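You operate a simulated robot arm through the tools that you are given. There is no shell and no other tool. Be economical: measure what you need, move in short steps, check, and stop when the job is done.

You are at the controls of a simulated two-armed robot. One attempt, no reset.

Task
Carry the crate to the dark mat, stand bottle EAST in the bath and fill the bath to its line.
Fine: the mat lies at the island's end by the bath; brake the trolley, then carry with both hands; the other bottle stays in the crate. Set down upright: what you pick out.
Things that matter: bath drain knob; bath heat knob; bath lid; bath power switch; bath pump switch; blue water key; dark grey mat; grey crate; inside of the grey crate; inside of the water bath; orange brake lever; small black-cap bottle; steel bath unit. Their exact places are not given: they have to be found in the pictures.

It is judged by the outcome, as a careful person would: the job done as asked, and still so three seconds after it is handed in. It fails if anything else is knocked over, pushed out of place, dropped, spilled or broken.

Robot
Two 7-joint arms with fingered hands on one trunk, on a base that drives. Base frame: it is fixed to the floor where the robot stands at the start and does not move with it; the origin is under the middle of the robot, x ahead of it, y to its left, z up. Lengths are in mm, angles in degrees, forces in N, time in s.
The left shoulder is at the start at [60, 138, 822], the right one opposite. With the tool pointing down near the work surface each hand reaches from about 360 to 920 mm from the robot's upright axis, wherever it stands, measured 20 degrees to its own side. Places, roughly: bath drain knob [-500, -1600, 1000]; bath heat knob [-300, -1400, 1000]; bath lid (36x27x9 cm) [-1600, -2600, 900]; bath power switch [-200, -1400, 1000]; bath pump switch [-200, -1400, 1000]; blue water key [-400, -1500, 1000]; dark grey mat [500, -1100, 900]; inside of the grey crate [700, 500, 900]; inside of the water bath [-200, -1700, 900]; orange brake lever [700, 0, 700]; small black-cap bottle [-750, -1750, 1000]; steel bath unit [-100, -1700, 1200]. Payload 4 kg a hand.
The tool frame of a hand sits at the grasp point between the pads (the TCP): z along the fingers, y along the line on which they close. The tips reach 36 mm beyond it. Largest opening 120 mm; the body of the gripper starts 42 mm behind the TCP. The gripper is a hand of 5 fingers: y runs from the thumb to the fingers, the wrist lies at [-15, -109, -200] in the tool frame, and closing takes about 1.5 s.
Orientation is told as [roll, pitch, yaw] about the base's x, y, z axes, in that order, counted from this pose: with the fingers straight down and the wrist toward the robot, the tool's x, y and z point along [0, 1, 0], [1, 0, 0] and [0, 0, -1] of the base frame.

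Tools
- The arms move only by the tool play_rows. It takes "left_commands", "right_commands" or both (then of equal length, played together; a hand with none holds still); each is a list of rows, each a list of 7 numbers: the shift along the tool's x, y, z in units of 150 mm (1.0 is 150 mm), then the turn, a rotation vector about the tool's x, y, z in units of 45 degrees (1.0 is 45 degrees), then the finger opening in mm, from 0 to 120. In form: [[x, y, z, wx, wy, wz, hand], ...]. A call has 1 to 10 rows; each row is the pose to reach, as a shift and turn from the pose commanded when the call began, along the tool's axes at that moment. A call with a number of a shift or a turn outside -1 to 1 is refused whole. Each row takes 0.2 s and may step no farther than 50 mm and 8.6 degrees from the row before; otherwise, or with a gripper value out of range, the whole call is refused. A pose out of reach is approached as far as the arm can. The call stops where the force on the tool passes 40 N (or 10 N more than at its start, if that is more) or the arm is blocked; 0.2 s more then pass. Each finger travels about 153 mm/s and halts on what it meets, pressing with about 22 N; the grip force reading is that of the motor and also rises with nothing between the fingers. The clock runs only during rows and for 0.2 s after the last one: add rows that repeat a pose to give the fingers time. It gives the time, the measured TCP pose, the force on the tool (base axes), the opening and the grip force at its end, in the units of the frame above (readings bear some noise), with the torque about the TCP (base axes, N m) and any sound that the robot's microphone picked up.
- Cameras (640 x 400 px; columns grow to the right, rows downward): "scene" is now at [47.6, -28, 1453.5]; the picture's right is [-0.33, -0.94, 0.00], its down [-0.65, 0.23, -0.72] and it looks along [0.68, -0.24, -0.69] (base axes); focal length 214 px, centre (320, 200). "left" rides on the left gripper at [-69, -79, -131] in its tool frame; the picture's right is [-0.78, -0.29, 0.55], its down [0.55, -0.73, 0.40] and it looks along [0.29, 0.61, 0.74] (tool axes); focal length 222 px, centre (320, 200). "right" rides on the right gripper at [69, -79, -131] in its tool frame; the picture's right is [-0.78, 0.29, -0.55], its down [-0.55, -0.73, 0.40] and it looks along [-0.29, 0.61, 0.74] (tool axes); focal length 222 px, centre (320, 200).
- grab_frame(camera): a new picture of that camera. It takes no simulated time.
- lift_body(by): slides the trunk up (or, below 0, down) by that many mm; the arms and the scene camera ride with it, the base frame stays. It gives what a move gives, with no picture.
- roll_base(legs): drives the robot by 1 to 6 legs, each [ahead, left, turn to the left] in mm, mm and degrees, along the robot's own axes; the way and the turn of a leg run together, so that a leg with both is an arc; at most 1500 mm and 180 degrees a leg. The arms and the cameras ride along, it lands a little off, and it stops where it bumps. It gives what a move gives.
- set_grasp(shape, hand): the hand has 5 fingers and takes this shape, open, in about a second: jaw (thumb against the fingers, like two jaws); tri (thumb and two fingers); tip (a fingertip pinch); poke (one finger out to press); point (the index stretched); flat (the hand flat); cup (the hand cupped); fist (a fist). The gripper value then closes the fingers along that shape, each until it touches; the sizes above hold for jaw. It gives what a move gives, with no picture.
- head_to(pan, tilt): turns the head with the scene camera to pan (to the left, within 86 degrees either way) and tilt (down, from -29 to 69), counted from straight ahead of the robot. It gives what a move gives.
- measure_at(camera, pixels): there is no depth. For up to 12 entries [column, row, z] of the newest picture of that camera ("zoom" is the newest enlarged one), the place [x, y] in the base frame at which the ray of that pixel passes the height z, good to about 2 mm. It takes no simulated time.
- enlarge(camera, box): a new picture of the part [left, top, right, bottom] of that camera's present view, enlarged. It takes no simulated time.
- hand_in(): hands the job in; it is judged then, once.

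Keep the steps short. Do not move on a guess: measure, check each grasp and each placing, and mend mistakes. In all there are 80 turns and 78 pictures (those below and enlarged ones count). Leave the grippers open and the arms clear of the work at the hand-in unless told otherwise, and finish with a single line.

The tools are called after "Call:" by a JSON object that holds its "op" and its "data". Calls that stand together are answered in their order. play_rows: Moves the arms, as the interface text tells. Its arguments: {"type":"object","properties":{"left_commands":{"type":"array","items":{"type":"array","items":{"type":"number"}}},"right_commands":{"type":"array","items":{"type":"array","items":{"type":"number"}}}},"required":[]} The other tools are called the same way: lift_body (by) slides the trunk up or down; set_grasp (shape, hand) gives the hand a shape; roll_base (legs) drives the base; head_to (pan, tilt) turns the head that bears the scene camera; grab_frame (camera) takes a picture; measure_at (camera, pixels) gives the place at which the rays of pixels pass given heights; enlarge (camera, box) takes an enlarged picture of a part of a camera's view; hand_in () hands the job in.

At the start:

```text
time_s: 0.0
left_tool_pos: [679.9, 104.4, 1101.9]
left_orientation: [-0.1, 0.0, 0.0]
left_contact_force: [-0.4, 0.2, 0.9]
left_ft_torque: [0.01, 0.02, -0.01]
left_grip_width: 119.8
left_grasp_force: 0.1
left_shape: jaw
right_tool_pos: [519.2, -349.6, 1160.5]
right_orientation: [-0.1, 0.0, -0.1]
right_contact_force: [0.0, -0.4, 0.7]
right_ft_torque: [-0.01, 0.0, 0.01]
right_grip_width: 119.7
right_grasp_force: 0.1
right_shape: jaw
trunk travel left (down, up): [-400.0, 190.0]
robot x, y, heading: [5.2, 1.9, -0.1]
head pan, tilt: [-19.1, 43.6]
```

scene: 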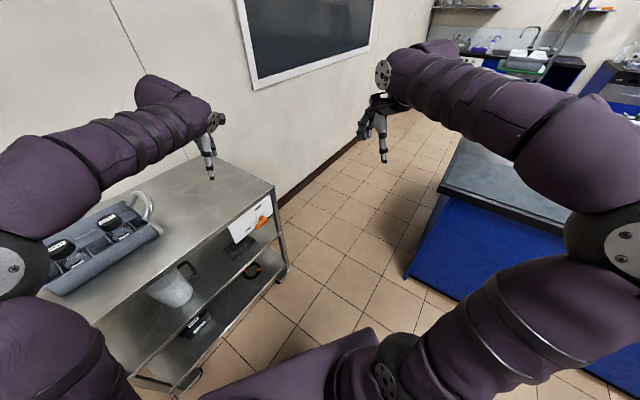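
right: 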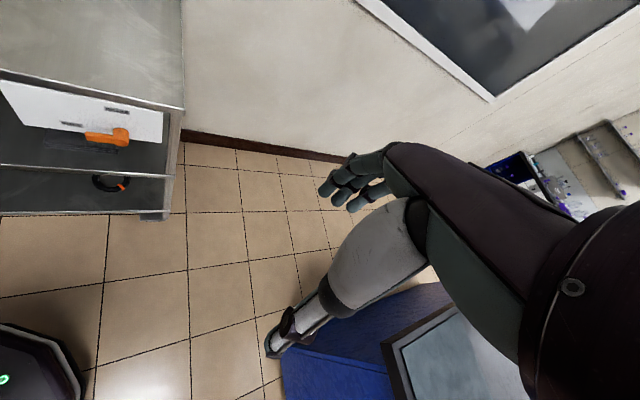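
left: 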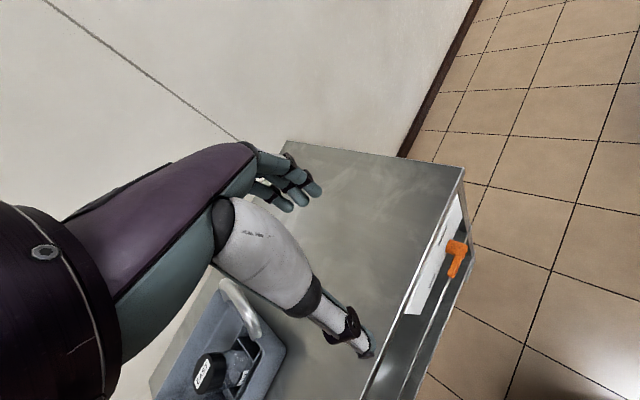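

I see the trolley ahead-left with the crate and, on its end panel, the orange lever. First I'll look at the crate by turning the head.

Call:
{"op": "head_to", "data": {"pan": 25, "tilt": 45}}

Call:
{"op": "grab_frame", "data": {"camera": "scene"}}

Call:
{"op": "head_to", "data": {"pan": -80, "tilt": 25}}

Call:
{"op": "grab_frame", "data": {"camera": "scene"}}

```text
time_s: 1.1
left_tool_pos: [680.4, 104.5, 1101.9]
left_orientation: [-0.1, 0.0, 0.0]
left_contact_force: [0.3, -0.3, 0.1]
left_ft_torque: [0.01, -0.01, 0.03]
left_grip_width: 119.7
left_grasp_force: 0.0
left_shape: jaw
right_tool_pos: [520.2, -349.2, 1160.4]
right_orientation: [0.0, 0.1, 0.1]
right_contact_force: [-0.3, 0.0, 0.6]
right_ft_torque: [0.03, -0.03, 0.01]
right_grip_width: 119.6
right_grasp_force: 0.0
right_shape: jaw
trunk travel left (down, up): [-400.0, 190.0]
robot x, y, heading: [-3.0, 1.7, 0.1]
head pan, tilt: [25.0, 45.0]
```

```text
74 pictures are left
```

scene: 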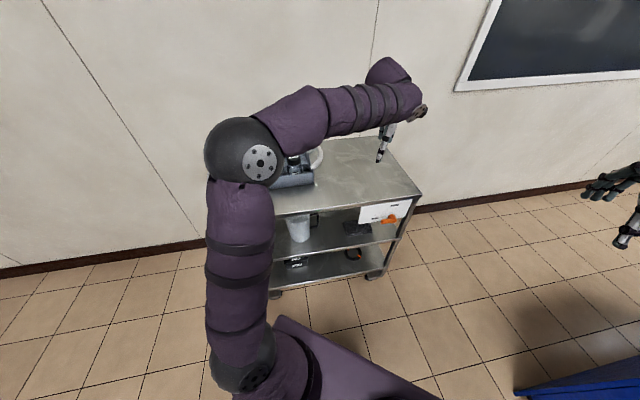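

```text
time_s: 2.9
left_tool_pos: [679.5, 102.7, 1103.0]
left_orientation: [0.0, 0.0, 0.1]
left_contact_force: [0.7, 0.0, -0.4]
left_ft_torque: [0.01, 0.01, -0.02]
left_grip_width: 119.5
left_grasp_force: 0.0
left_shape: jaw
right_tool_pos: [520.3, -348.2, 1160.3]
right_orientation: [0.0, -0.1, 0.0]
right_contact_force: [-0.2, 0.2, -0.7]
right_ft_torque: [-0.03, -0.01, 0.0]
right_grip_width: 119.7
right_grasp_force: 0.1
right_shape: jaw
trunk travel left (down, up): [-400.0, 190.0]
robot x, y, heading: [1.3, -0.8, 0.2]
head pan, tilt: [-80.0, 25.0]
```

```text
73 pictures are left
```

scene: 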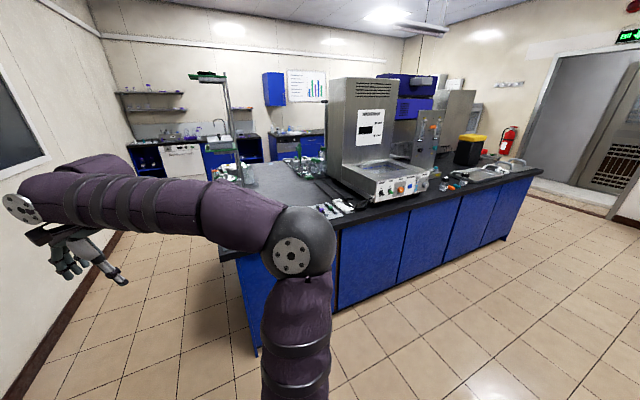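

The bath unit stands on the island to the right. I enlarge it to read signs and layout.

Call:
{"op": "enlarge", "data": {"camera": "scene", "box": [300, 70, 460, 220]}}

Call:
{"op": "enlarge", "data": {"camera": "scene", "box": [200, 150, 360, 250]}}

```text
2.67 times, centred on (380, 145) of scene
```

zoom: 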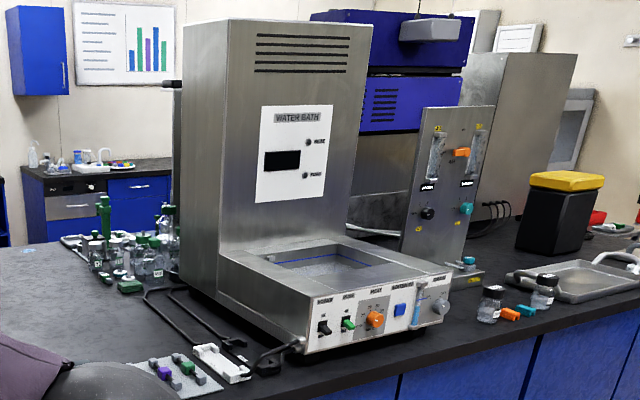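

```text
4.00 times, centred on (280, 200) of scene
```

zoom: 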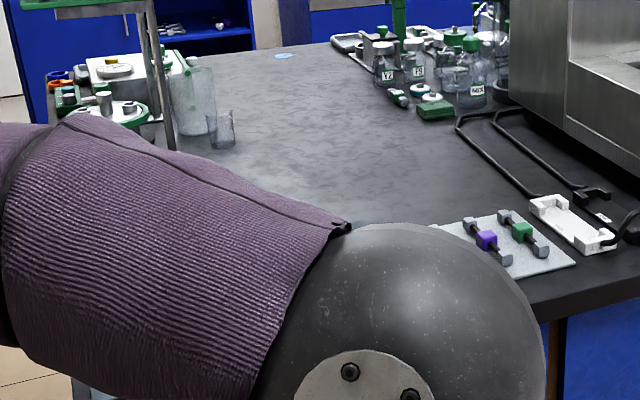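

Now look at the lever plate and the crate closely: head back to the left, and enlarge.

Call:
{"op": "head_to", "data": {"pan": 0, "tilt": 50}}

Call:
{"op": "enlarge", "data": {"camera": "scene", "box": [120, 100, 420, 320]}}

Call:
{"op": "enlarge", "data": {"camera": "right", "box": [0, 70, 200, 220]}}

Call:
{"op": "enlarge", "data": {"camera": "left", "box": [140, 250, 320, 400]}}

```text
time_s: 4.5
left_tool_pos: [680.5, 103.9, 1102.3]
left_orientation: [0.1, 0.0, 0.0]
left_contact_force: [1.2, -0.2, -0.6]
left_ft_torque: [-0.02, -0.01, 0.03]
left_grip_width: 119.4
left_grasp_force: 0.0
left_shape: jaw
right_tool_pos: [519.0, -348.8, 1161.5]
right_orientation: [0.0, 0.0, 0.0]
right_contact_force: [-0.4, 0.5, 0.1]
right_ft_torque: [-0.01, -0.03, 0.0]
right_grip_width: 119.6
right_grasp_force: 0.1
right_shape: jaw
trunk travel left (down, up): [-400.0, 190.0]
robot x, y, heading: [2.3, -0.8, 0.1]
head pan, tilt: [0.0, 50.0]
```

```text
1.82 times, centred on (270, 210) of scene
```

zoom: 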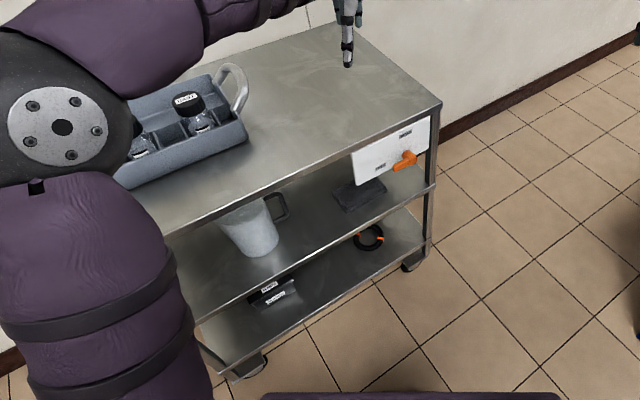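

```text
2.67 times, centred on (100, 145) of right
```

zoom: 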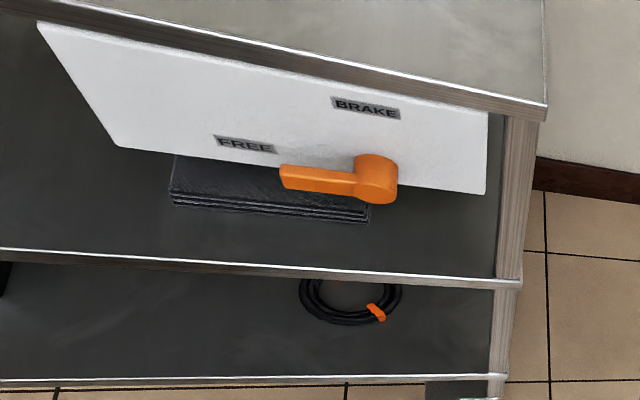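

```text
2.67 times, centred on (230, 325) of left
```

zoom: 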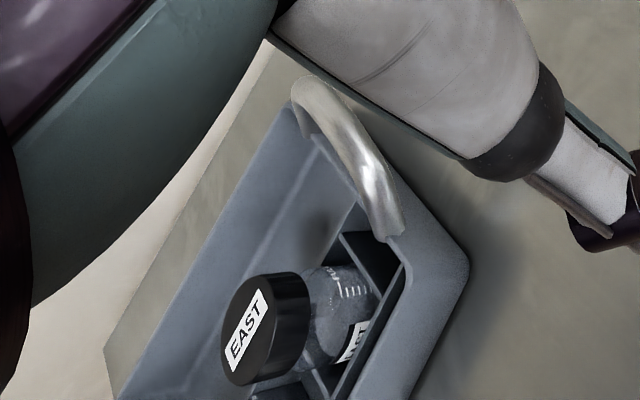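

The lever points left to FREE; BRAKE is above its pivot. I take plain frames to triangulate the lever and the crate.

Call:
{"op": "grab_frame", "data": {"camera": "scene"}}

Call:
{"op": "measure_at", "data": {"camera": "right", "pixels": [[121.6, 136.5, 650], [121.6, 136.5, 700], [121.6, 136.5, 750], [88, 137, 700], [88, 137, 750], [184, 112, 800], [184, 112, 850], [184, 112, 900]]}}

Call:
{"op": "measure_at", "data": {"camera": "left", "pixels": [[465, 168, 800], [465, 168, 850], [465, 168, 900], [222, 285, 950], [222, 285, 1000], [280, 340, 900], [252, 290, 950]]}}

```text
67 pictures are left
```

scene: 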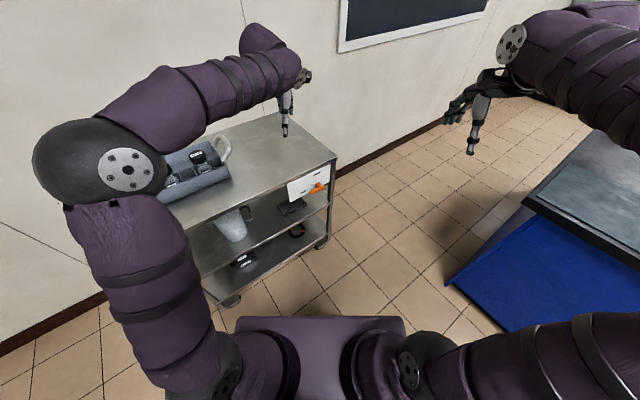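

```text
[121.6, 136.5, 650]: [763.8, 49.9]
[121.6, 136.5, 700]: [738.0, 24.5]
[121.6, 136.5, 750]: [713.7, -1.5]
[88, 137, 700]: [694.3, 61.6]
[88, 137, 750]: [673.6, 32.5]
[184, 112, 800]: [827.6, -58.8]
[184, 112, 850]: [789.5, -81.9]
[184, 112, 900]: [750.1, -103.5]
```

```text
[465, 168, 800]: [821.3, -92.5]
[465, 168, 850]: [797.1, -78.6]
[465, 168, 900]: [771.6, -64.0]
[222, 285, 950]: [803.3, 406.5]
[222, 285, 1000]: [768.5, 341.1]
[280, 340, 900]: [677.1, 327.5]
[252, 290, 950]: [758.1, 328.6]
```

Call:
{"op": "measure_at", "data": {"camera": "scene", "pixels": [[335, 156, 850], [320, 187, 700], [320, 187, 720], [320, 187, 740], [310, 190, 720], [170, 220, 850], [228, 180, 850], [230, 177, 870], [263, 118, 850], [199, 155, 950], [170, 175, 950], [222, 158, 950]]}}

Call:
{"op": "enlarge", "data": {"camera": "scene", "box": [280, 155, 350, 225]}}

```text
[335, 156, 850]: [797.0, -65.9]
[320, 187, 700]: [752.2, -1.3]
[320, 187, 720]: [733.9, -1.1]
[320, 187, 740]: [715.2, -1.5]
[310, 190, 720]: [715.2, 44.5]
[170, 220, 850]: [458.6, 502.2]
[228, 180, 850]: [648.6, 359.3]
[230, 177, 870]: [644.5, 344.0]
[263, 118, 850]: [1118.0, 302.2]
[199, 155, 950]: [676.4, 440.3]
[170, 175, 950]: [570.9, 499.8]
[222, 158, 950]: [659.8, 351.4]
```

```text
5.71 times, centred on (315, 190) of scene
```

zoom: 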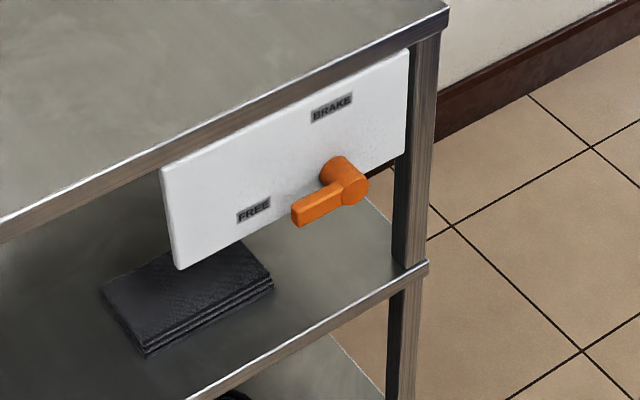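

Hub is about (714,-1,744), lever tip about (685,45,743), trolley edge turned ~30°. I set the right hand to poke and see where its finger is.

Call:
{"op": "set_grasp", "data": {"hand": "right", "shape": "poke"}}

Call:
{"op": "grab_frame", "data": {"camera": "right"}}

Call:
{"op": "enlarge", "data": {"camera": "scene", "box": [420, 40, 540, 170]}}

```text
time_s: 5.4
left_tool_pos: [679.6, 104.3, 1103.4]
left_orientation: [0.0, 0.1, 0.1]
left_contact_force: [-0.2, -0.7, 0.4]
left_ft_torque: [0.01, 0.0, 0.01]
left_grip_width: 119.7
left_grasp_force: 0.1
left_shape: jaw
right_tool_pos: [519.4, -348.3, 1160.9]
right_orientation: [0.0, 0.0, 0.0]
right_contact_force: [0.5, -0.9, -0.3]
right_ft_torque: [-0.05, 0.03, 0.01]
right_grip_width: 0.0
right_grasp_force: 0.0
right_shape: poke
trunk travel left (down, up): [-400.0, 190.0]
robot x, y, heading: [0.4, 0.7, -0.2]
head pan, tilt: [0.0, 50.0]
```

```text
65 pictures are left
```

right: 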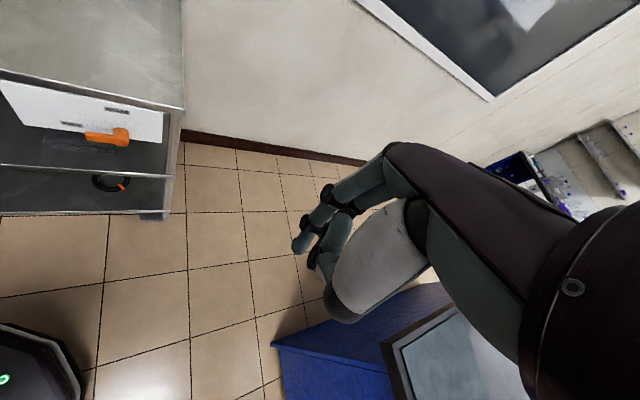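

```text
3.08 times, centred on (480, 105) of scene
```

zoom: 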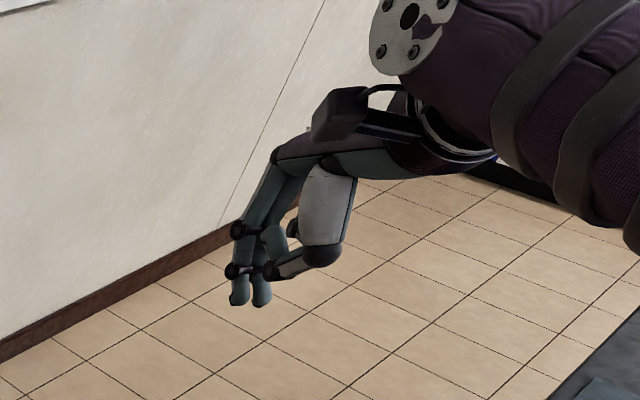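

Call:
{"op": "measure_at", "data": {"camera": "scene", "pixels": [[453, 137, 1140], [453, 137, 1120], [453, 137, 1100], [461, 137, 1140], [461, 137, 1120], [461, 137, 1100]]}}

Call:
{"op": "enlarge", "data": {"camera": "right", "box": [270, 140, 450, 330]}}

Call:
{"op": "measure_at", "data": {"camera": "right", "pixels": [[300, 250, 1140], [300, 250, 1120], [300, 250, 1100], [315, 265, 1120], [315, 265, 1140]]}}

```text
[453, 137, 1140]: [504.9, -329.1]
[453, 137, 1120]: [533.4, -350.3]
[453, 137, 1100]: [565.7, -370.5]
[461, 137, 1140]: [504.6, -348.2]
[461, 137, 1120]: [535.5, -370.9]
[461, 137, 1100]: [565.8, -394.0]
```

```text
2.11 times, centred on (360, 235) of right
```

zoom: 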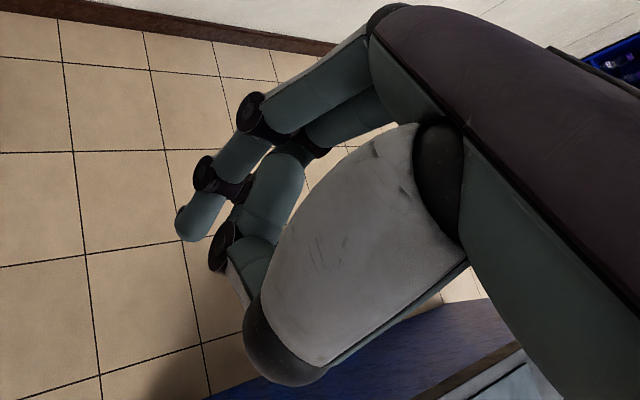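

```text
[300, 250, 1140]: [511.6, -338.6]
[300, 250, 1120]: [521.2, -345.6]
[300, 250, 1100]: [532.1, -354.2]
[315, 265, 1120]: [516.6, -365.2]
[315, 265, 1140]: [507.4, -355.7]
```

The fingertip of the poke shape lies about 36 mm beyond the TCP, other fingers curled on one side. The left hand suits the lever (its curled fingers lie away from the hub). I set left to poke and bring it back, tipping it forward.

Call:
{"op": "set_grasp", "data": {"hand": "left", "shape": "poke"}}

Call:
{"op": "play_rows", "data": {"left_commands": [[0, -0.25, 0, -0.1, 0, 0, 0], [-0.05, -0.5, 0.1, -0.28, 0, 0, 0], [-0.1, -0.75, 0.25, -0.46, 0, 0, 0], [-0.15, -1, 0.4, -0.64, 0, 0, 0], [-0.2, -1, 0.6, -0.82, 0, 0, 0], [-0.25, -1, 0.8, -1, 0, 0, 0]]}}

Call:
{"op": "play_rows", "data": {"left_commands": [[0, 0.1, 0.1, -0.18, 0, 0, 0], [0, 0.1, 0.2, -0.36, 0, 0, 0], [0, 0.1, 0.3, -0.54, 0, 0, 0], [0, 0.1, 0.4, -0.72, 0, 0, 0], [0, 0.1, 0.4, -0.88, 0, 0, 0], [0, 0.1, 0.4, -1, 0, 0, 0]]}}

```text
time_s: 6.3
left_tool_pos: [680.4, 104.3, 1102.7]
left_orientation: [-0.1, 0.0, -0.1]
left_contact_force: [0.7, -0.5, -0.2]
left_ft_torque: [-0.01, -0.01, 0.0]
left_grip_width: 0.1
left_grasp_force: 0.1
left_shape: poke
right_tool_pos: [520.3, -348.8, 1159.0]
right_orientation: [0.0, 0.0, 0.0]
right_contact_force: [-0.3, -0.7, -1.0]
right_ft_torque: [-0.02, -0.04, 0.02]
right_grip_width: 0.0
right_grasp_force: 0.0
right_shape: poke
trunk travel left (down, up): [-400.0, 190.0]
robot x, y, heading: [3.8, -1.0, 0.3]
head pan, tilt: [0.0, 50.0]
```

```text
time_s: 7.7
left_tool_pos: [534.6, 58.5, 974.6]
left_orientation: [-1.4, -36.9, 0.6]
left_contact_force: [-1.4, -1.0, 0.5]
left_ft_torque: [0.04, 0.0, 0.11]
left_grip_width: 0.0
left_grasp_force: 0.1
left_shape: poke
left hand out of reach, approached as far as the arm can: row 6
right_tool_pos: [522.0, -349.2, 1160.0]
right_orientation: [0.0, 0.0, 0.0]
right_contact_force: [0.6, 0.1, 0.0]
right_ft_torque: [0.03, 0.02, 0.06]
right_grip_width: 0.0
right_grasp_force: 0.1
right_shape: poke
trunk travel left (down, up): [-400.0, 190.0]
robot x, y, heading: [2.4, -1.5, -0.1]
head pan, tilt: [0.0, 50.0]
```

```text
time_s: 9.1
left_tool_pos: [583.8, 9.4, 955.0]
left_orientation: [-5.8, -81.4, 7.6]
left_contact_force: [0.0, 0.2, -0.4]
left_ft_torque: [0.0, -0.03, -0.01]
left_grip_width: 0.0
left_grasp_force: 0.0
left_shape: poke
left hand out of reach, approached as far as the arm can: row 2, 3, 4, 5, 6
right_tool_pos: [519.7, -349.0, 1160.7]
right_orientation: [0.0, 0.0, -0.1]
right_contact_force: [-0.1, 0.1, -0.2]
right_ft_torque: [-0.01, 0.0, -0.01]
right_grip_width: 0.0
right_grasp_force: 0.2
right_shape: poke
trunk travel left (down, up): [-400.0, 190.0]
robot x, y, heading: [-2.4, 1.4, -0.1]
head pan, tilt: [0.0, 50.0]
```

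Call:
{"op": "measure_at", "data": {"camera": "scene", "pixels": [[447, 284, 0], [510, 332, 0], [525, 197, 880], [525, 197, 900], [637, 262, 880], [597, 128, 880]]}}

Call:
{"op": "grab_frame", "data": {"camera": "scene"}}

```text
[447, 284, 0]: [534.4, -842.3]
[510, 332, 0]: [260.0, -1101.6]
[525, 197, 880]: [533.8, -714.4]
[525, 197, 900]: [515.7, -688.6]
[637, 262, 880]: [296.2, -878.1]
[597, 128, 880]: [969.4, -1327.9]
```

```text
62 pictures are left
```

scene: 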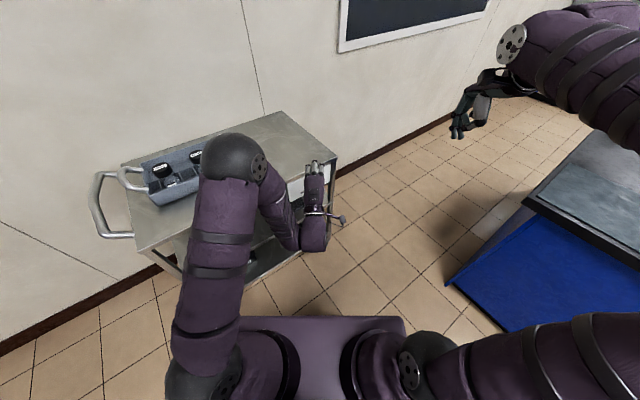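

The arm is cramped here, and the trolley is turned about 30°. I drive so that the robot faces the lever squarely, about 680 mm ahead.

Call:
{"op": "roll_base", "data": {"legs": [[0, -391, 0], [0, 0, 30.5], [134, -79, 0]]}}

Call:
{"op": "grab_frame", "data": {"camera": "scene"}}

Call:
{"op": "grab_frame", "data": {"camera": "left"}}

```text
time_s: 14.0
left_tool_pos: [656.2, -87.0, 955.8]
left_orientation: [-5.5, -81.3, 38.0]
left_contact_force: [0.3, 0.0, -0.9]
left_ft_torque: [-0.01, -0.01, 0.0]
left_grip_width: 0.1
left_grasp_force: 0.0
left_shape: poke
right_tool_pos: [782.2, -427.5, 1161.0]
right_orientation: [0.0, 0.1, 30.7]
right_contact_force: [0.5, -0.3, -0.6]
right_ft_torque: [0.0, 0.03, 0.02]
right_grip_width: 0.0
right_grasp_force: 0.0
right_shape: poke
trunk travel left (down, up): [-400.0, 190.0]
robot x, y, heading: [156.8, -394.0, 30.8]
head pan, tilt: [0.0, 50.0]
```

```text
61 pictures are left
```

scene: 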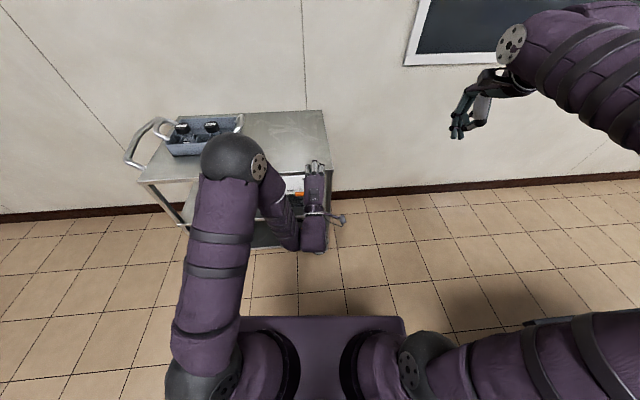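

```text
60 pictures are left
```

left: 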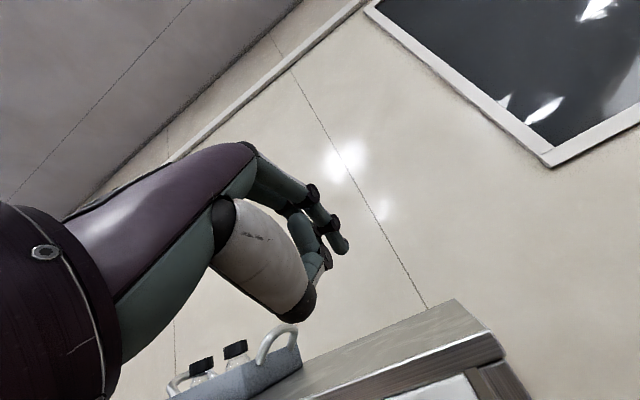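

Now aligned; the fingertip is ~93 mm outside the trolley edge. I lower the trunk 200 mm, which brings the hand to lever height.

Call:
{"op": "lift_body", "data": {"by": -200}}

Call:
{"op": "grab_frame", "data": {"camera": "left"}}

Call:
{"op": "enlarge", "data": {"camera": "scene", "box": [220, 100, 380, 240]}}

```text
time_s: 16.2
left_tool_pos: [655.8, -88.0, 754.9]
left_orientation: [-5.8, -81.3, 38.2]
left_contact_force: [0.0, 0.2, -0.2]
left_ft_torque: [0.04, 0.01, -0.01]
left_grip_width: 0.0
left_grasp_force: 0.0
left_shape: poke
right_tool_pos: [781.7, -426.8, 960.8]
right_orientation: [0.0, 0.0, 30.6]
right_contact_force: [-1.0, -0.2, -0.2]
right_ft_torque: [0.01, 0.02, 0.01]
right_grip_width: 0.0
right_grasp_force: 0.1
right_shape: poke
trunk travel left (down, up): [-200.0, 390.0]
robot x, y, heading: [157.9, -396.8, 30.5]
head pan, tilt: [0.0, 50.0]
```

```text
59 pictures are left
```

left: 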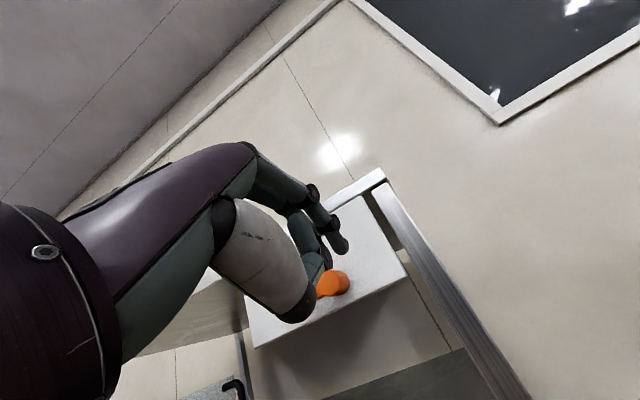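

```text
2.86 times, centred on (300, 170) of scene
```

zoom: 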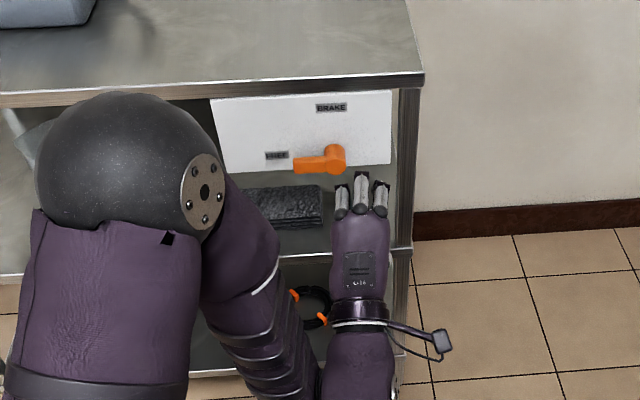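

The lever (hub at zoom (335,158)) is up-left of the finger. I bring the hand to a spot back of and below the lever tip and check that it's reached.

Call:
{"op": "play_rows", "data": {"left_commands": [[0.05, -0.1, 0.03, 0, 0, 0, 0], [0.1, -0.2, 0.06, 0, 0, 0, 0], [0.187, -0.333, 0.1, 0, 0, 0, 0], [0.187, -0.333, 0.1, 0, 0, 0, 0]]}}

Call:
{"op": "enlarge", "data": {"camera": "scene", "box": [220, 100, 380, 240]}}

```text
time_s: 17.2
left_tool_pos: [672.8, -77.0, 726.1]
left_orientation: [-3.8, -80.9, 37.2]
left_contact_force: [0.6, 0.3, 0.1]
left_ft_torque: [0.03, -0.03, 0.0]
left_grip_width: 0.2
left_grasp_force: 0.1
left_shape: poke
left hand out of reach, approached as far as the arm can: row 1, 2, 3, 4
right_tool_pos: [782.4, -427.6, 960.1]
right_orientation: [0.0, 0.1, 30.7]
right_contact_force: [0.1, -0.2, 0.1]
right_ft_torque: [0.01, 0.0, 0.0]
right_grip_width: 0.0
right_grasp_force: 0.0
right_shape: poke
trunk travel left (down, up): [-200.0, 390.0]
robot x, y, heading: [157.9, -391.8, 30.7]
head pan, tilt: [0.0, 50.0]
```

```text
2.86 times, centred on (300, 170) of scene
```

zoom: 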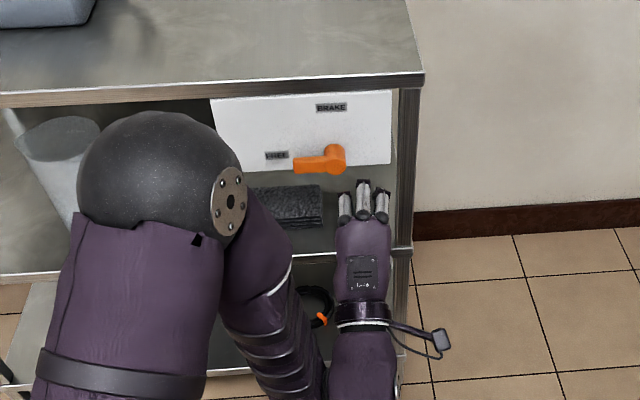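

The arm is folded too close to reach left. I back the base 140 mm so the arm can stretch, then extend the hand forward 140 mm.

Call:
{"op": "roll_base", "data": {"legs": [[-150, 0, 0]]}}

Call:
{"op": "play_rows", "data": {"left_commands": [[0, -0.1, 0.15, 0, 0, 0, 0], [0, -0.1, 0.3, 0, 0, 0, 0], [0, -0.1, 0.45, 0, 0, 0, 0], [0, -0.1, 0.6, 0, 0, 0, 0], [0, -0.1, 0.75, 0, 0, 0, 0], [0, -0.1, 0.85, 0, 0, 0, 0]]}}

Call:
{"op": "enlarge", "data": {"camera": "scene", "box": [220, 80, 380, 220]}}

```text
time_s: 18.6
left_tool_pos: [541.8, -151.9, 725.4]
left_orientation: [-3.9, -80.9, 37.4]
left_contact_force: [-0.3, 0.2, 0.2]
left_ft_torque: [0.0, -0.01, -0.02]
left_grip_width: 0.0
left_grasp_force: 0.0
left_shape: poke
right_tool_pos: [652.4, -503.2, 960.3]
right_orientation: [0.0, 0.1, 31.0]
right_contact_force: [0.6, 0.4, -0.4]
right_ft_torque: [0.02, -0.02, 0.0]
right_grip_width: 0.3
right_grasp_force: 0.1
right_shape: poke
trunk travel left (down, up): [-200.0, 390.0]
robot x, y, heading: [28.4, -472.4, 31.0]
head pan, tilt: [0.0, 50.0]
```

```text
time_s: 20.0
left_tool_pos: [653.5, -95.2, 693.1]
left_orientation: [-2.8, -80.7, 37.3]
left_contact_force: [0.3, -0.1, -0.5]
left_ft_torque: [0.01, -0.03, -0.01]
left_grip_width: 0.2
left_grasp_force: 0.1
left_shape: poke
left hand out of reach, approached as far as the arm can: row 2, 3, 4, 5, 6
right_tool_pos: [652.9, -502.4, 961.2]
right_orientation: [0.0, 0.0, 31.0]
right_contact_force: [-0.7, 0.2, 0.0]
right_ft_torque: [-0.03, 0.0, 0.01]
right_grip_width: 0.0
right_grasp_force: 0.0
right_shape: poke
trunk travel left (down, up): [-200.0, 390.0]
robot x, y, heading: [27.7, -468.7, 31.1]
head pan, tilt: [0.0, 50.0]
```

```text
2.86 times, centred on (300, 150) of scene
```

zoom: 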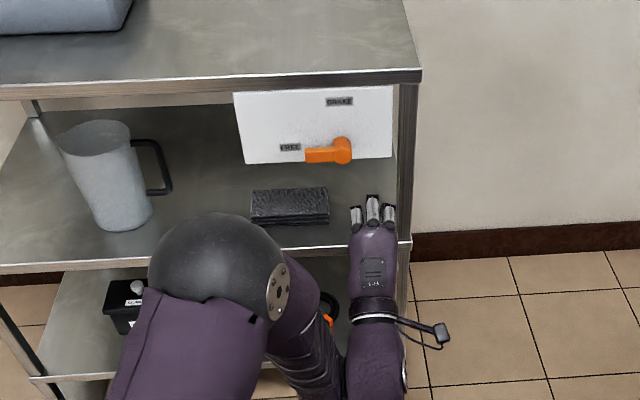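

The hand reaches to robot-left ≈0 only. I shift my command to the pose that's really attainable and drive the base 87 mm left instead.

Call:
{"op": "play_rows", "data": {"left_commands": [[-0.3, 0, 0, 0.1, 0.08, 0, 0], [-0.55, 0, 0, 0.2, 0.08, 0, 0], [-0.65, 0, 0, 0.2, 0.08, 0, 0], [-0.65, 0, 0, 0.2, 0.08, 0, 0]]}}

Call:
{"op": "roll_base", "data": {"legs": [[0, 87, 0]]}}

Call:
{"op": "enlarge", "data": {"camera": "scene", "box": [220, 80, 380, 220]}}

Call:
{"op": "grab_frame", "data": {"camera": "left"}}

```text
time_s: 21.0
left_tool_pos: [707.3, -176.1, 694.5]
left_orientation: [0.8, -71.9, 36.3]
left_contact_force: [0.1, -0.2, -0.8]
left_ft_torque: [0.0, 0.04, 0.02]
left_grip_width: 0.0
left_grasp_force: 0.1
left_shape: poke
right_tool_pos: [652.2, -501.6, 960.9]
right_orientation: [0.0, 0.0, 31.0]
right_contact_force: [0.4, 0.7, 0.3]
right_ft_torque: [0.02, -0.01, 0.01]
right_grip_width: 0.1
right_grasp_force: 0.1
right_shape: poke
trunk travel left (down, up): [-200.0, 390.0]
robot x, y, heading: [31.5, -468.7, 30.9]
head pan, tilt: [0.0, 50.0]
```

```text
time_s: 22.1
left_tool_pos: [661.7, -99.0, 695.8]
left_orientation: [0.9, -71.9, 36.5]
left_contact_force: [0.1, -0.2, 0.5]
left_ft_torque: [0.02, -0.05, 0.0]
left_grip_width: 0.0
left_grasp_force: 0.1
left_shape: poke
right_tool_pos: [607.7, -426.2, 960.4]
right_orientation: [0.0, 0.1, 31.0]
right_contact_force: [-0.1, 0.0, -0.5]
right_ft_torque: [0.01, -0.01, 0.0]
right_grip_width: 0.0
right_grasp_force: 0.0
right_shape: poke
trunk travel left (down, up): [-200.0, 390.0]
robot x, y, heading: [-16.2, -396.7, 31.3]
head pan, tilt: [0.0, 50.0]
```

```text
2.86 times, centred on (300, 150) of scene
```

zoom: 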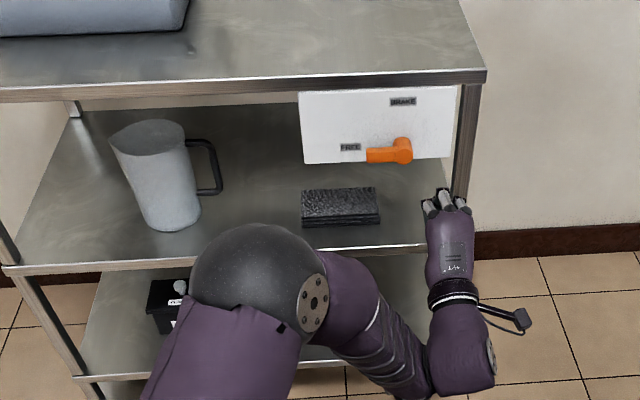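

```text
54 pictures are left
```

left: 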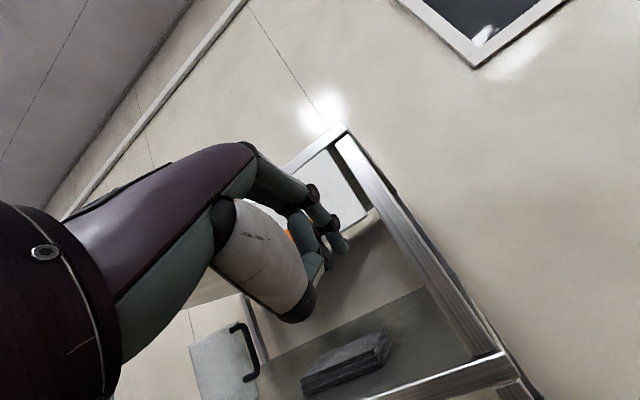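

Commands restart from the attained pose, so I undid it. Now pitch is ~72°, which is fine for pushing; I move left 95 mm.

Call:
{"op": "play_rows", "data": {"left_commands": [[0.2, 0, 0, 0, 0, 0, 0], [0.4, 0, 0, 0, 0, 0, 0], [0.6, 0, 0, 0, 0, 0, 0], [0.6, 0, 0, 0, 0, 0, 0]]}}

Call:
{"op": "enlarge", "data": {"camera": "scene", "box": [260, 80, 420, 220]}}

```text
time_s: 23.1
left_tool_pos: [606.8, -27.0, 693.6]
left_orientation: [0.7, -71.9, 36.6]
left_contact_force: [1.2, -0.2, 0.6]
left_ft_torque: [-0.01, -0.01, 0.0]
left_grip_width: 0.3
left_grasp_force: 0.0
left_shape: poke
right_tool_pos: [607.8, -425.9, 960.1]
right_orientation: [0.0, -0.1, 31.1]
right_contact_force: [0.1, 0.0, 0.4]
right_ft_torque: [-0.02, -0.02, 0.0]
right_grip_width: 0.0
right_grasp_force: 0.1
right_shape: poke
trunk travel left (down, up): [-200.0, 390.0]
robot x, y, heading: [-19.3, -397.6, 31.1]
head pan, tilt: [0.0, 50.0]
```

```text
2.86 times, centred on (340, 150) of scene
```

zoom: 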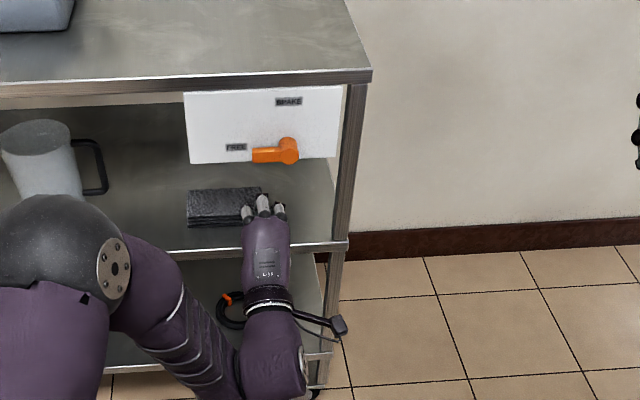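

Call:
{"op": "measure_at", "data": {"camera": "zoom", "pixels": [[288, 151, 744], [253, 155, 744], [288, 151, 730], [253, 155, 730], [371, 76, 848], [280, 207, 700]]}}

```text
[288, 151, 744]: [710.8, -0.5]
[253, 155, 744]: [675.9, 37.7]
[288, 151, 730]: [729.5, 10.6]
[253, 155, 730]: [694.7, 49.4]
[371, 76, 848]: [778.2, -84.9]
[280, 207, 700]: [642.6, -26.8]
```

Fingertip is now about (634,-6,683). I slide it in to just under the lever, about (700,35,708).

Call:
{"op": "play_rows", "data": {"left_commands": [[-0.016, 0.107, 0.146, 0, 0, 0, 0], [-0.032, 0.213, 0.292, 0, 0, 0, 0], [-0.048, 0.319, 0.438, 0, 0, 0, 0], [-0.048, 0.319, 0.438, 0, 0, 0, 0]]}}

Call:
{"op": "enlarge", "data": {"camera": "scene", "box": [280, 100, 380, 200]}}

Call:
{"op": "enlarge", "data": {"camera": "left", "box": [220, 130, 420, 330]}}

```text
time_s: 24.1
left_tool_pos: [673.5, 14.7, 719.9]
left_orientation: [0.6, -71.9, 36.5]
left_contact_force: [-1.9, 0.3, 0.0]
left_ft_torque: [-0.02, 0.0, -0.01]
left_grip_width: 0.0
left_grasp_force: 0.1
left_shape: poke
right_tool_pos: [608.4, -427.1, 960.4]
right_orientation: [-0.1, 0.0, 31.1]
right_contact_force: [0.5, -0.4, 0.2]
right_ft_torque: [0.0, 0.04, -0.01]
right_grip_width: 0.1
right_grasp_force: 0.0
right_shape: poke
trunk travel left (down, up): [-200.0, 390.0]
robot x, y, heading: [-19.1, -394.7, 31.1]
head pan, tilt: [0.0, 50.0]
```

```text
4.00 times, centred on (330, 150) of scene
```

zoom: 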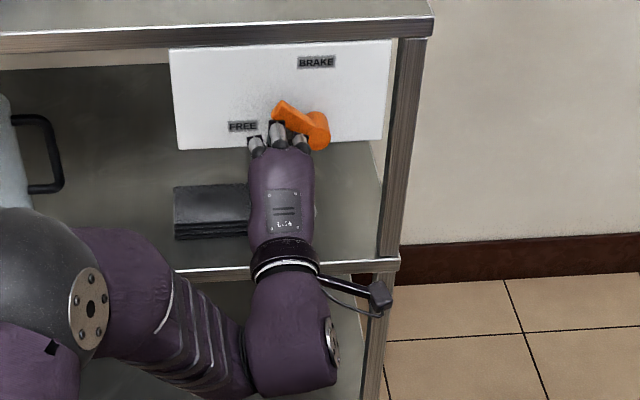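

```text
2.00 times, centred on (320, 230) of left
```

zoom: 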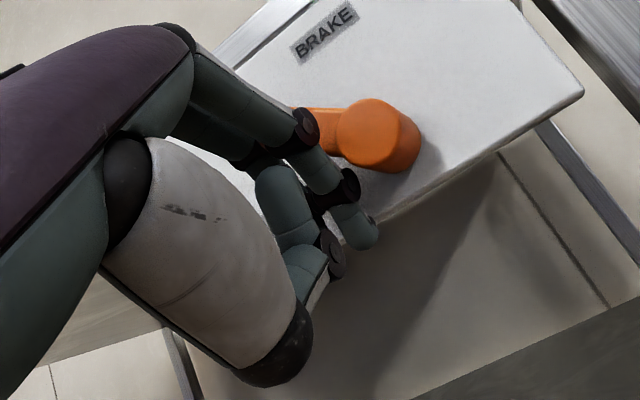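

The finger's knuckle has already swung the lever about 40° up without force. I continue along the arc, up and to the right.

Call:
{"op": "play_rows", "data": {"left_commands": [[-0.02, 0.095, -0.03, 0, 0, 0, 0], [-0.06, 0.178, -0.058, 0, 0, 0, 0], [-0.12, 0.235, -0.077, 0, 0, 0, 0], [-0.18, 0.26, -0.085, 0, 0, 0, 0], [-0.18, 0.26, -0.085, 0, 0, 0, 0]]}}

Call:
{"op": "enlarge", "data": {"camera": "scene", "box": [280, 100, 380, 200]}}

Call:
{"op": "enlarge", "data": {"camera": "left", "box": [220, 130, 420, 330]}}

```text
time_s: 25.3
left_tool_pos: [683.0, 0.2, 762.8]
left_orientation: [1.5, -71.9, 36.6]
left_contact_force: [-36.2, -6.6, -0.5]
left_ft_torque: [-0.09, 0.52, -0.01]
left_grip_width: 0.0
left_grasp_force: 0.1
left_shape: poke
right_tool_pos: [605.1, -425.3, 962.2]
right_orientation: [0.1, -0.1, 31.3]
right_contact_force: [-0.2, -0.2, 0.5]
right_ft_torque: [0.02, -0.01, -0.01]
right_grip_width: 0.2
right_grasp_force: 0.1
right_shape: poke
trunk travel left (down, up): [-200.0, 390.0]
robot x, y, heading: [-16.6, -396.8, 31.3]
head pan, tilt: [0.0, 50.0]
stopped in row 5 (left hand): the force on the tool passed its limit at 43 N (the readings are from after the stop); the commanded pose is now the measured one
```

```text
4.00 times, centred on (330, 150) of scene
```

zoom: 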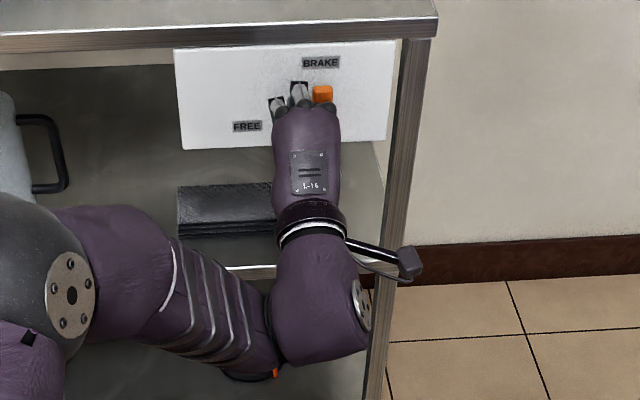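

```text
2.00 times, centred on (320, 230) of left
```

zoom: 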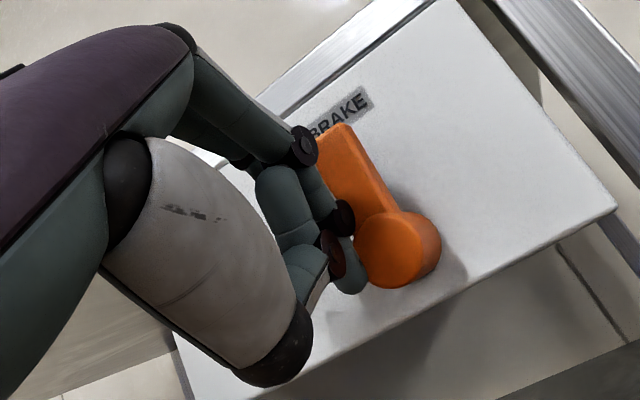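

The lever looks upright toward BRAKE; the hand was pressing the plate. I retract straight back and check.

Call:
{"op": "play_rows", "data": {"left_commands": [[0, 0, -0.25, 0, 0, 0, 0], [0, 0, -0.5, 0, 0, 0, 0], [0, 0, -0.75, 0, 0, 0, 0], [0, 0, -1, 0, 0, 0, 0]]}}

Call:
{"op": "enlarge", "data": {"camera": "scene", "box": [280, 100, 380, 200]}}

```text
time_s: 26.3
left_tool_pos: [573.7, -90.3, 810.1]
left_orientation: [1.2, -72.0, 36.8]
left_contact_force: [0.3, 0.5, 0.6]
left_ft_torque: [0.01, 0.02, -0.01]
left_grip_width: 0.0
left_grasp_force: 0.1
left_shape: poke
right_tool_pos: [607.3, -425.4, 960.4]
right_orientation: [0.0, 0.1, 31.2]
right_contact_force: [0.2, -0.9, 0.2]
right_ft_torque: [0.0, 0.02, -0.05]
right_grip_width: 0.0
right_grasp_force: 0.0
right_shape: poke
trunk travel left (down, up): [-200.0, 390.0]
robot x, y, heading: [-21.5, -394.6, 31.2]
head pan, tilt: [0.0, 50.0]
```

```text
4.00 times, centred on (330, 150) of scene
```

zoom: 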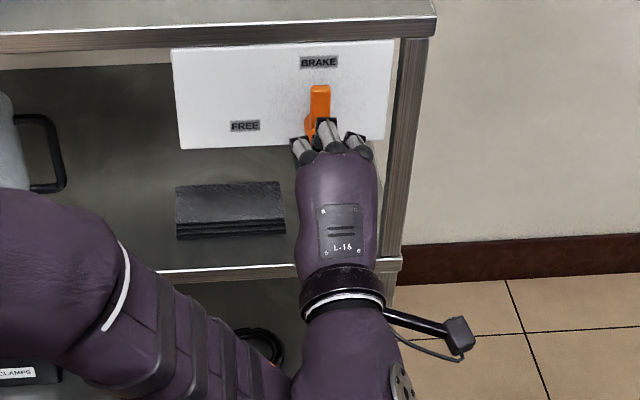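

Lever stands at BRAKE. Now raise the trunk, return the left hand to pointing down, and look at the crate.

Call:
{"op": "lift_body", "data": {"by": 280}}

Call:
{"op": "play_rows", "data": {"left_commands": [[-0.1, 0, -0.1, 0.18, 0, 0, 0], [-0.2, 0, -0.2, 0.36, 0, 0, 0], [-0.3, 0, -0.3, 0.54, 0, 0, 0], [-0.4, 0, -0.4, 0.72, 0, 0, 0], [-0.4, 0, -0.5, 0.9, 0, 0, 0], [-0.4, 0, -0.5, 1, 0, 0, 0]]}}

Call:
{"op": "head_to", "data": {"pan": 20, "tilt": 40}}

Call:
{"op": "grab_frame", "data": {"camera": "scene"}}

```text
time_s: 29.1
left_tool_pos: [573.3, -90.2, 1088.8]
left_orientation: [1.3, -72.0, 36.7]
left_contact_force: [0.5, -0.1, 0.8]
left_ft_torque: [0.0, 0.01, -0.02]
left_grip_width: 0.1
left_grasp_force: 0.2
left_shape: poke
right_tool_pos: [607.5, -424.9, 1240.7]
right_orientation: [0.0, 0.0, 31.3]
right_contact_force: [0.8, 0.4, -0.8]
right_ft_torque: [-0.01, 0.0, -0.02]
right_grip_width: 0.0
right_grasp_force: 0.0
right_shape: poke
trunk travel left (down, up): [-480.0, 110.0]
robot x, y, heading: [-17.7, -399.7, 31.3]
head pan, tilt: [0.0, 50.0]
```

```text
time_s: 30.6
left_tool_pos: [554.6, -180.2, 1111.0]
left_orientation: [0.5, -26.9, 37.7]
left_contact_force: [-0.6, -0.5, 0.6]
left_ft_torque: [0.0, -0.04, 0.02]
left_grip_width: 0.0
left_grasp_force: 0.0
left_shape: poke
right_tool_pos: [607.4, -426.2, 1240.4]
right_orientation: [0.0, 0.0, 31.1]
right_contact_force: [0.5, -0.5, -0.3]
right_ft_torque: [-0.01, -0.04, 0.06]
right_grip_width: 0.0
right_grasp_force: 0.0
right_shape: poke
trunk travel left (down, up): [-480.0, 110.0]
robot x, y, heading: [-16.5, -396.6, 31.3]
head pan, tilt: [0.0, 50.0]
```

```text
time_s: 31.4
left_tool_pos: [553.8, -180.4, 1110.6]
left_orientation: [0.4, -27.0, 37.8]
left_contact_force: [0.2, 0.5, 0.2]
left_ft_torque: [-0.02, -0.02, -0.04]
left_grip_width: 0.0
left_grasp_force: 0.1
left_shape: poke
right_tool_pos: [607.6, -425.7, 1240.5]
right_orientation: [0.0, 0.0, 31.2]
right_contact_force: [0.7, -0.3, 0.5]
right_ft_torque: [0.01, -0.02, 0.02]
right_grip_width: 0.0
right_grasp_force: 0.0
right_shape: poke
trunk travel left (down, up): [-480.0, 110.0]
robot x, y, heading: [-18.6, -393.3, 31.3]
head pan, tilt: [20.0, 40.0]
```

```text
47 pictures are left
```

scene: 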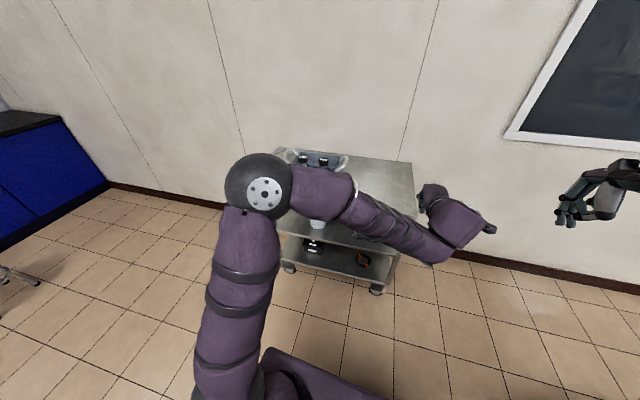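

I bring the left arm out to its own side with fingers down, then drive to face the crate from about 700 mm.

Call:
{"op": "play_rows", "data": {"left_commands": [[0.2, 0, 0, 0.1, 0, 0.03, 0], [0.4, 0, 0, 0.2, 0, 0.06, 0], [0.6, 0, 0, 0.35, 0, 0.1, 0], [0.8, 0, 0, 0.5, 0, 0.13, 0], [1, 0, 0, 0.6, 0, 0.15, 0]]}}

Call:
{"op": "play_rows", "data": {"left_commands": [[0.25, 0, -0.1, 0, 0, 0, 0], [0.5, 0, -0.2, 0, 0, 0, 0], [0.75, 0, -0.3, 0, 0, 0, 0], [1, 0, -0.3, 0, 0, 0, 0]]}}

Call:
{"op": "set_grasp", "data": {"hand": "left", "shape": "jaw"}}

Call:
{"op": "set_grasp", "data": {"hand": "right", "shape": "jaw"}}

Call:
{"op": "roll_base", "data": {"legs": [[0, 472, 0], [361, 0, 0]]}}

Call:
{"op": "head_to", "data": {"pan": 0, "tilt": 45}}

Call:
{"op": "grab_frame", "data": {"camera": "scene"}}

```text
time_s: 32.6
left_tool_pos: [462.6, -59.6, 1114.2]
left_orientation: [1.9, 0.2, 31.5]
left_contact_force: [0.4, -0.6, -0.3]
left_ft_torque: [-0.03, 0.0, -0.04]
left_grip_width: 0.2
left_grasp_force: 0.1
left_shape: poke
right_tool_pos: [607.1, -425.1, 1240.3]
right_orientation: [-0.1, 0.0, 31.2]
right_contact_force: [-0.4, 0.5, 0.2]
right_ft_torque: [-0.05, -0.03, -0.02]
right_grip_width: 0.0
right_grasp_force: 0.1
right_shape: poke
trunk travel left (down, up): [-480.0, 110.0]
robot x, y, heading: [-17.5, -394.0, 31.2]
head pan, tilt: [20.0, 40.0]
```

```text
time_s: 33.6
left_tool_pos: [386.6, 62.6, 1163.4]
left_orientation: [1.8, 0.2, 31.5]
left_contact_force: [0.0, -0.3, -0.1]
left_ft_torque: [-0.04, -0.02, 0.03]
left_grip_width: 0.0
left_grasp_force: 0.0
left_shape: poke
right_tool_pos: [607.2, -424.3, 1240.4]
right_orientation: [0.0, 0.0, 31.2]
right_contact_force: [0.0, 0.2, 0.2]
right_ft_torque: [0.0, -0.03, 0.0]
right_grip_width: 0.0
right_grasp_force: 0.0
right_shape: poke
trunk travel left (down, up): [-480.0, 110.0]
robot x, y, heading: [-13.9, -394.6, 31.2]
head pan, tilt: [20.0, 40.0]
```

```text
time_s: 34.5
left_tool_pos: [385.5, 62.0, 1163.3]
left_orientation: [1.9, 0.2, 31.5]
left_contact_force: [-0.2, 1.0, 0.3]
left_ft_torque: [0.03, -0.01, -0.02]
left_grip_width: 119.8
left_grasp_force: 0.0
left_shape: jaw
right_tool_pos: [607.1, -425.0, 1241.3]
right_orientation: [0.0, 0.0, 31.2]
right_contact_force: [0.4, -0.5, -0.6]
right_ft_torque: [0.01, 0.0, 0.01]
right_grip_width: 0.0
right_grasp_force: 0.0
right_shape: poke
trunk travel left (down, up): [-480.0, 110.0]
robot x, y, heading: [-17.0, -396.4, 31.1]
head pan, tilt: [20.0, 40.0]
```

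```text
time_s: 35.4
left_tool_pos: [386.9, 63.9, 1163.3]
left_orientation: [1.9, 0.1, 31.4]
left_contact_force: [0.4, 0.0, -0.6]
left_ft_torque: [0.01, 0.02, -0.01]
left_grip_width: 120.1
left_grasp_force: 0.1
left_shape: jaw
right_tool_pos: [607.1, -425.7, 1242.1]
right_orientation: [0.0, 0.1, 31.2]
right_contact_force: [0.0, 0.2, 1.2]
right_ft_torque: [0.0, -0.01, 0.01]
right_grip_width: 120.1
right_grasp_force: 0.1
right_shape: jaw
trunk travel left (down, up): [-480.0, 110.0]
robot x, y, heading: [-15.6, -392.6, 31.1]
head pan, tilt: [20.0, 40.0]
```

```text
time_s: 40.1
left_tool_pos: [453.7, 651.9, 1163.2]
left_orientation: [1.9, 0.1, 32.0]
left_contact_force: [-0.3, 0.0, 0.2]
left_ft_torque: [0.01, -0.01, 0.02]
left_grip_width: 119.9
left_grasp_force: 0.0
left_shape: jaw
right_tool_pos: [680.1, 166.8, 1240.1]
right_orientation: [-0.1, 0.1, 31.7]
right_contact_force: [0.3, 0.0, -0.3]
right_ft_torque: [-0.01, 0.01, -0.05]
right_grip_width: 119.9
right_grasp_force: 0.0
right_shape: jaw
trunk travel left (down, up): [-480.0, 110.0]
robot x, y, heading: [51.1, 188.4, 31.7]
head pan, tilt: [20.0, 40.0]
```

```text
time_s: 40.9
left_tool_pos: [454.0, 652.1, 1162.9]
left_orientation: [2.0, 0.3, 31.9]
left_contact_force: [-0.7, -0.5, 0.0]
left_ft_torque: [-0.01, 0.0, -0.01]
left_grip_width: 120.0
left_grasp_force: 0.0
left_shape: jaw
right_tool_pos: [678.5, 166.4, 1239.4]
right_orientation: [0.0, 0.1, 31.7]
right_contact_force: [-0.5, 0.5, -0.1]
right_ft_torque: [0.02, 0.02, -0.01]
right_grip_width: 119.9
right_grasp_force: 0.0
right_shape: jaw
trunk travel left (down, up): [-480.0, 110.0]
robot x, y, heading: [52.1, 190.3, 32.0]
head pan, tilt: [0.0, 45.0]
```

```text
46 pictures are left
```

scene: 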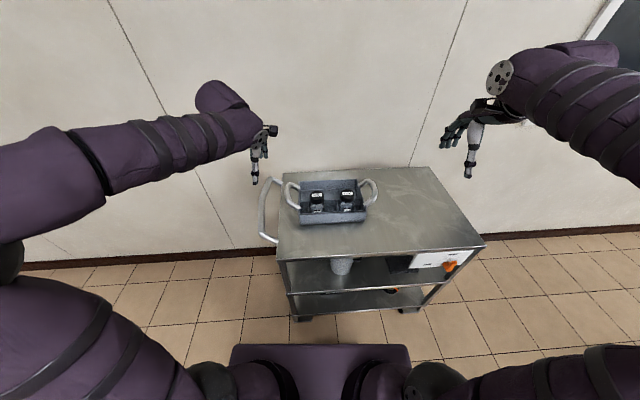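

Both crate handles are in view. Enlarge to see them.

Call:
{"op": "enlarge", "data": {"camera": "scene", "box": [255, 160, 395, 245]}}

Call:
{"op": "measure_at", "data": {"camera": "zoom", "pixels": [[210, 278, 850], [500, 262, 850], [210, 224, 920], [480, 207, 920], [195, 100, 920], [445, 90, 920]]}}

```text
4.57 times, centred on (325, 202) of scene
```

zoom: 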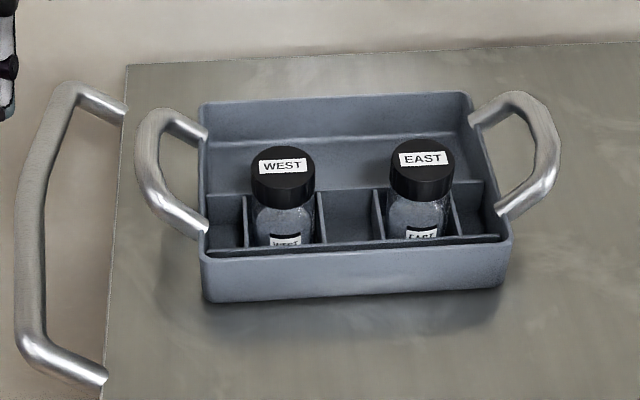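

```text
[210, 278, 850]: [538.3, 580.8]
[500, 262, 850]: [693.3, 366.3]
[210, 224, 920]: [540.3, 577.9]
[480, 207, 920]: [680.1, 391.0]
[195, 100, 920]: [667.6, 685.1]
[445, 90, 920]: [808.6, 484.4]
```

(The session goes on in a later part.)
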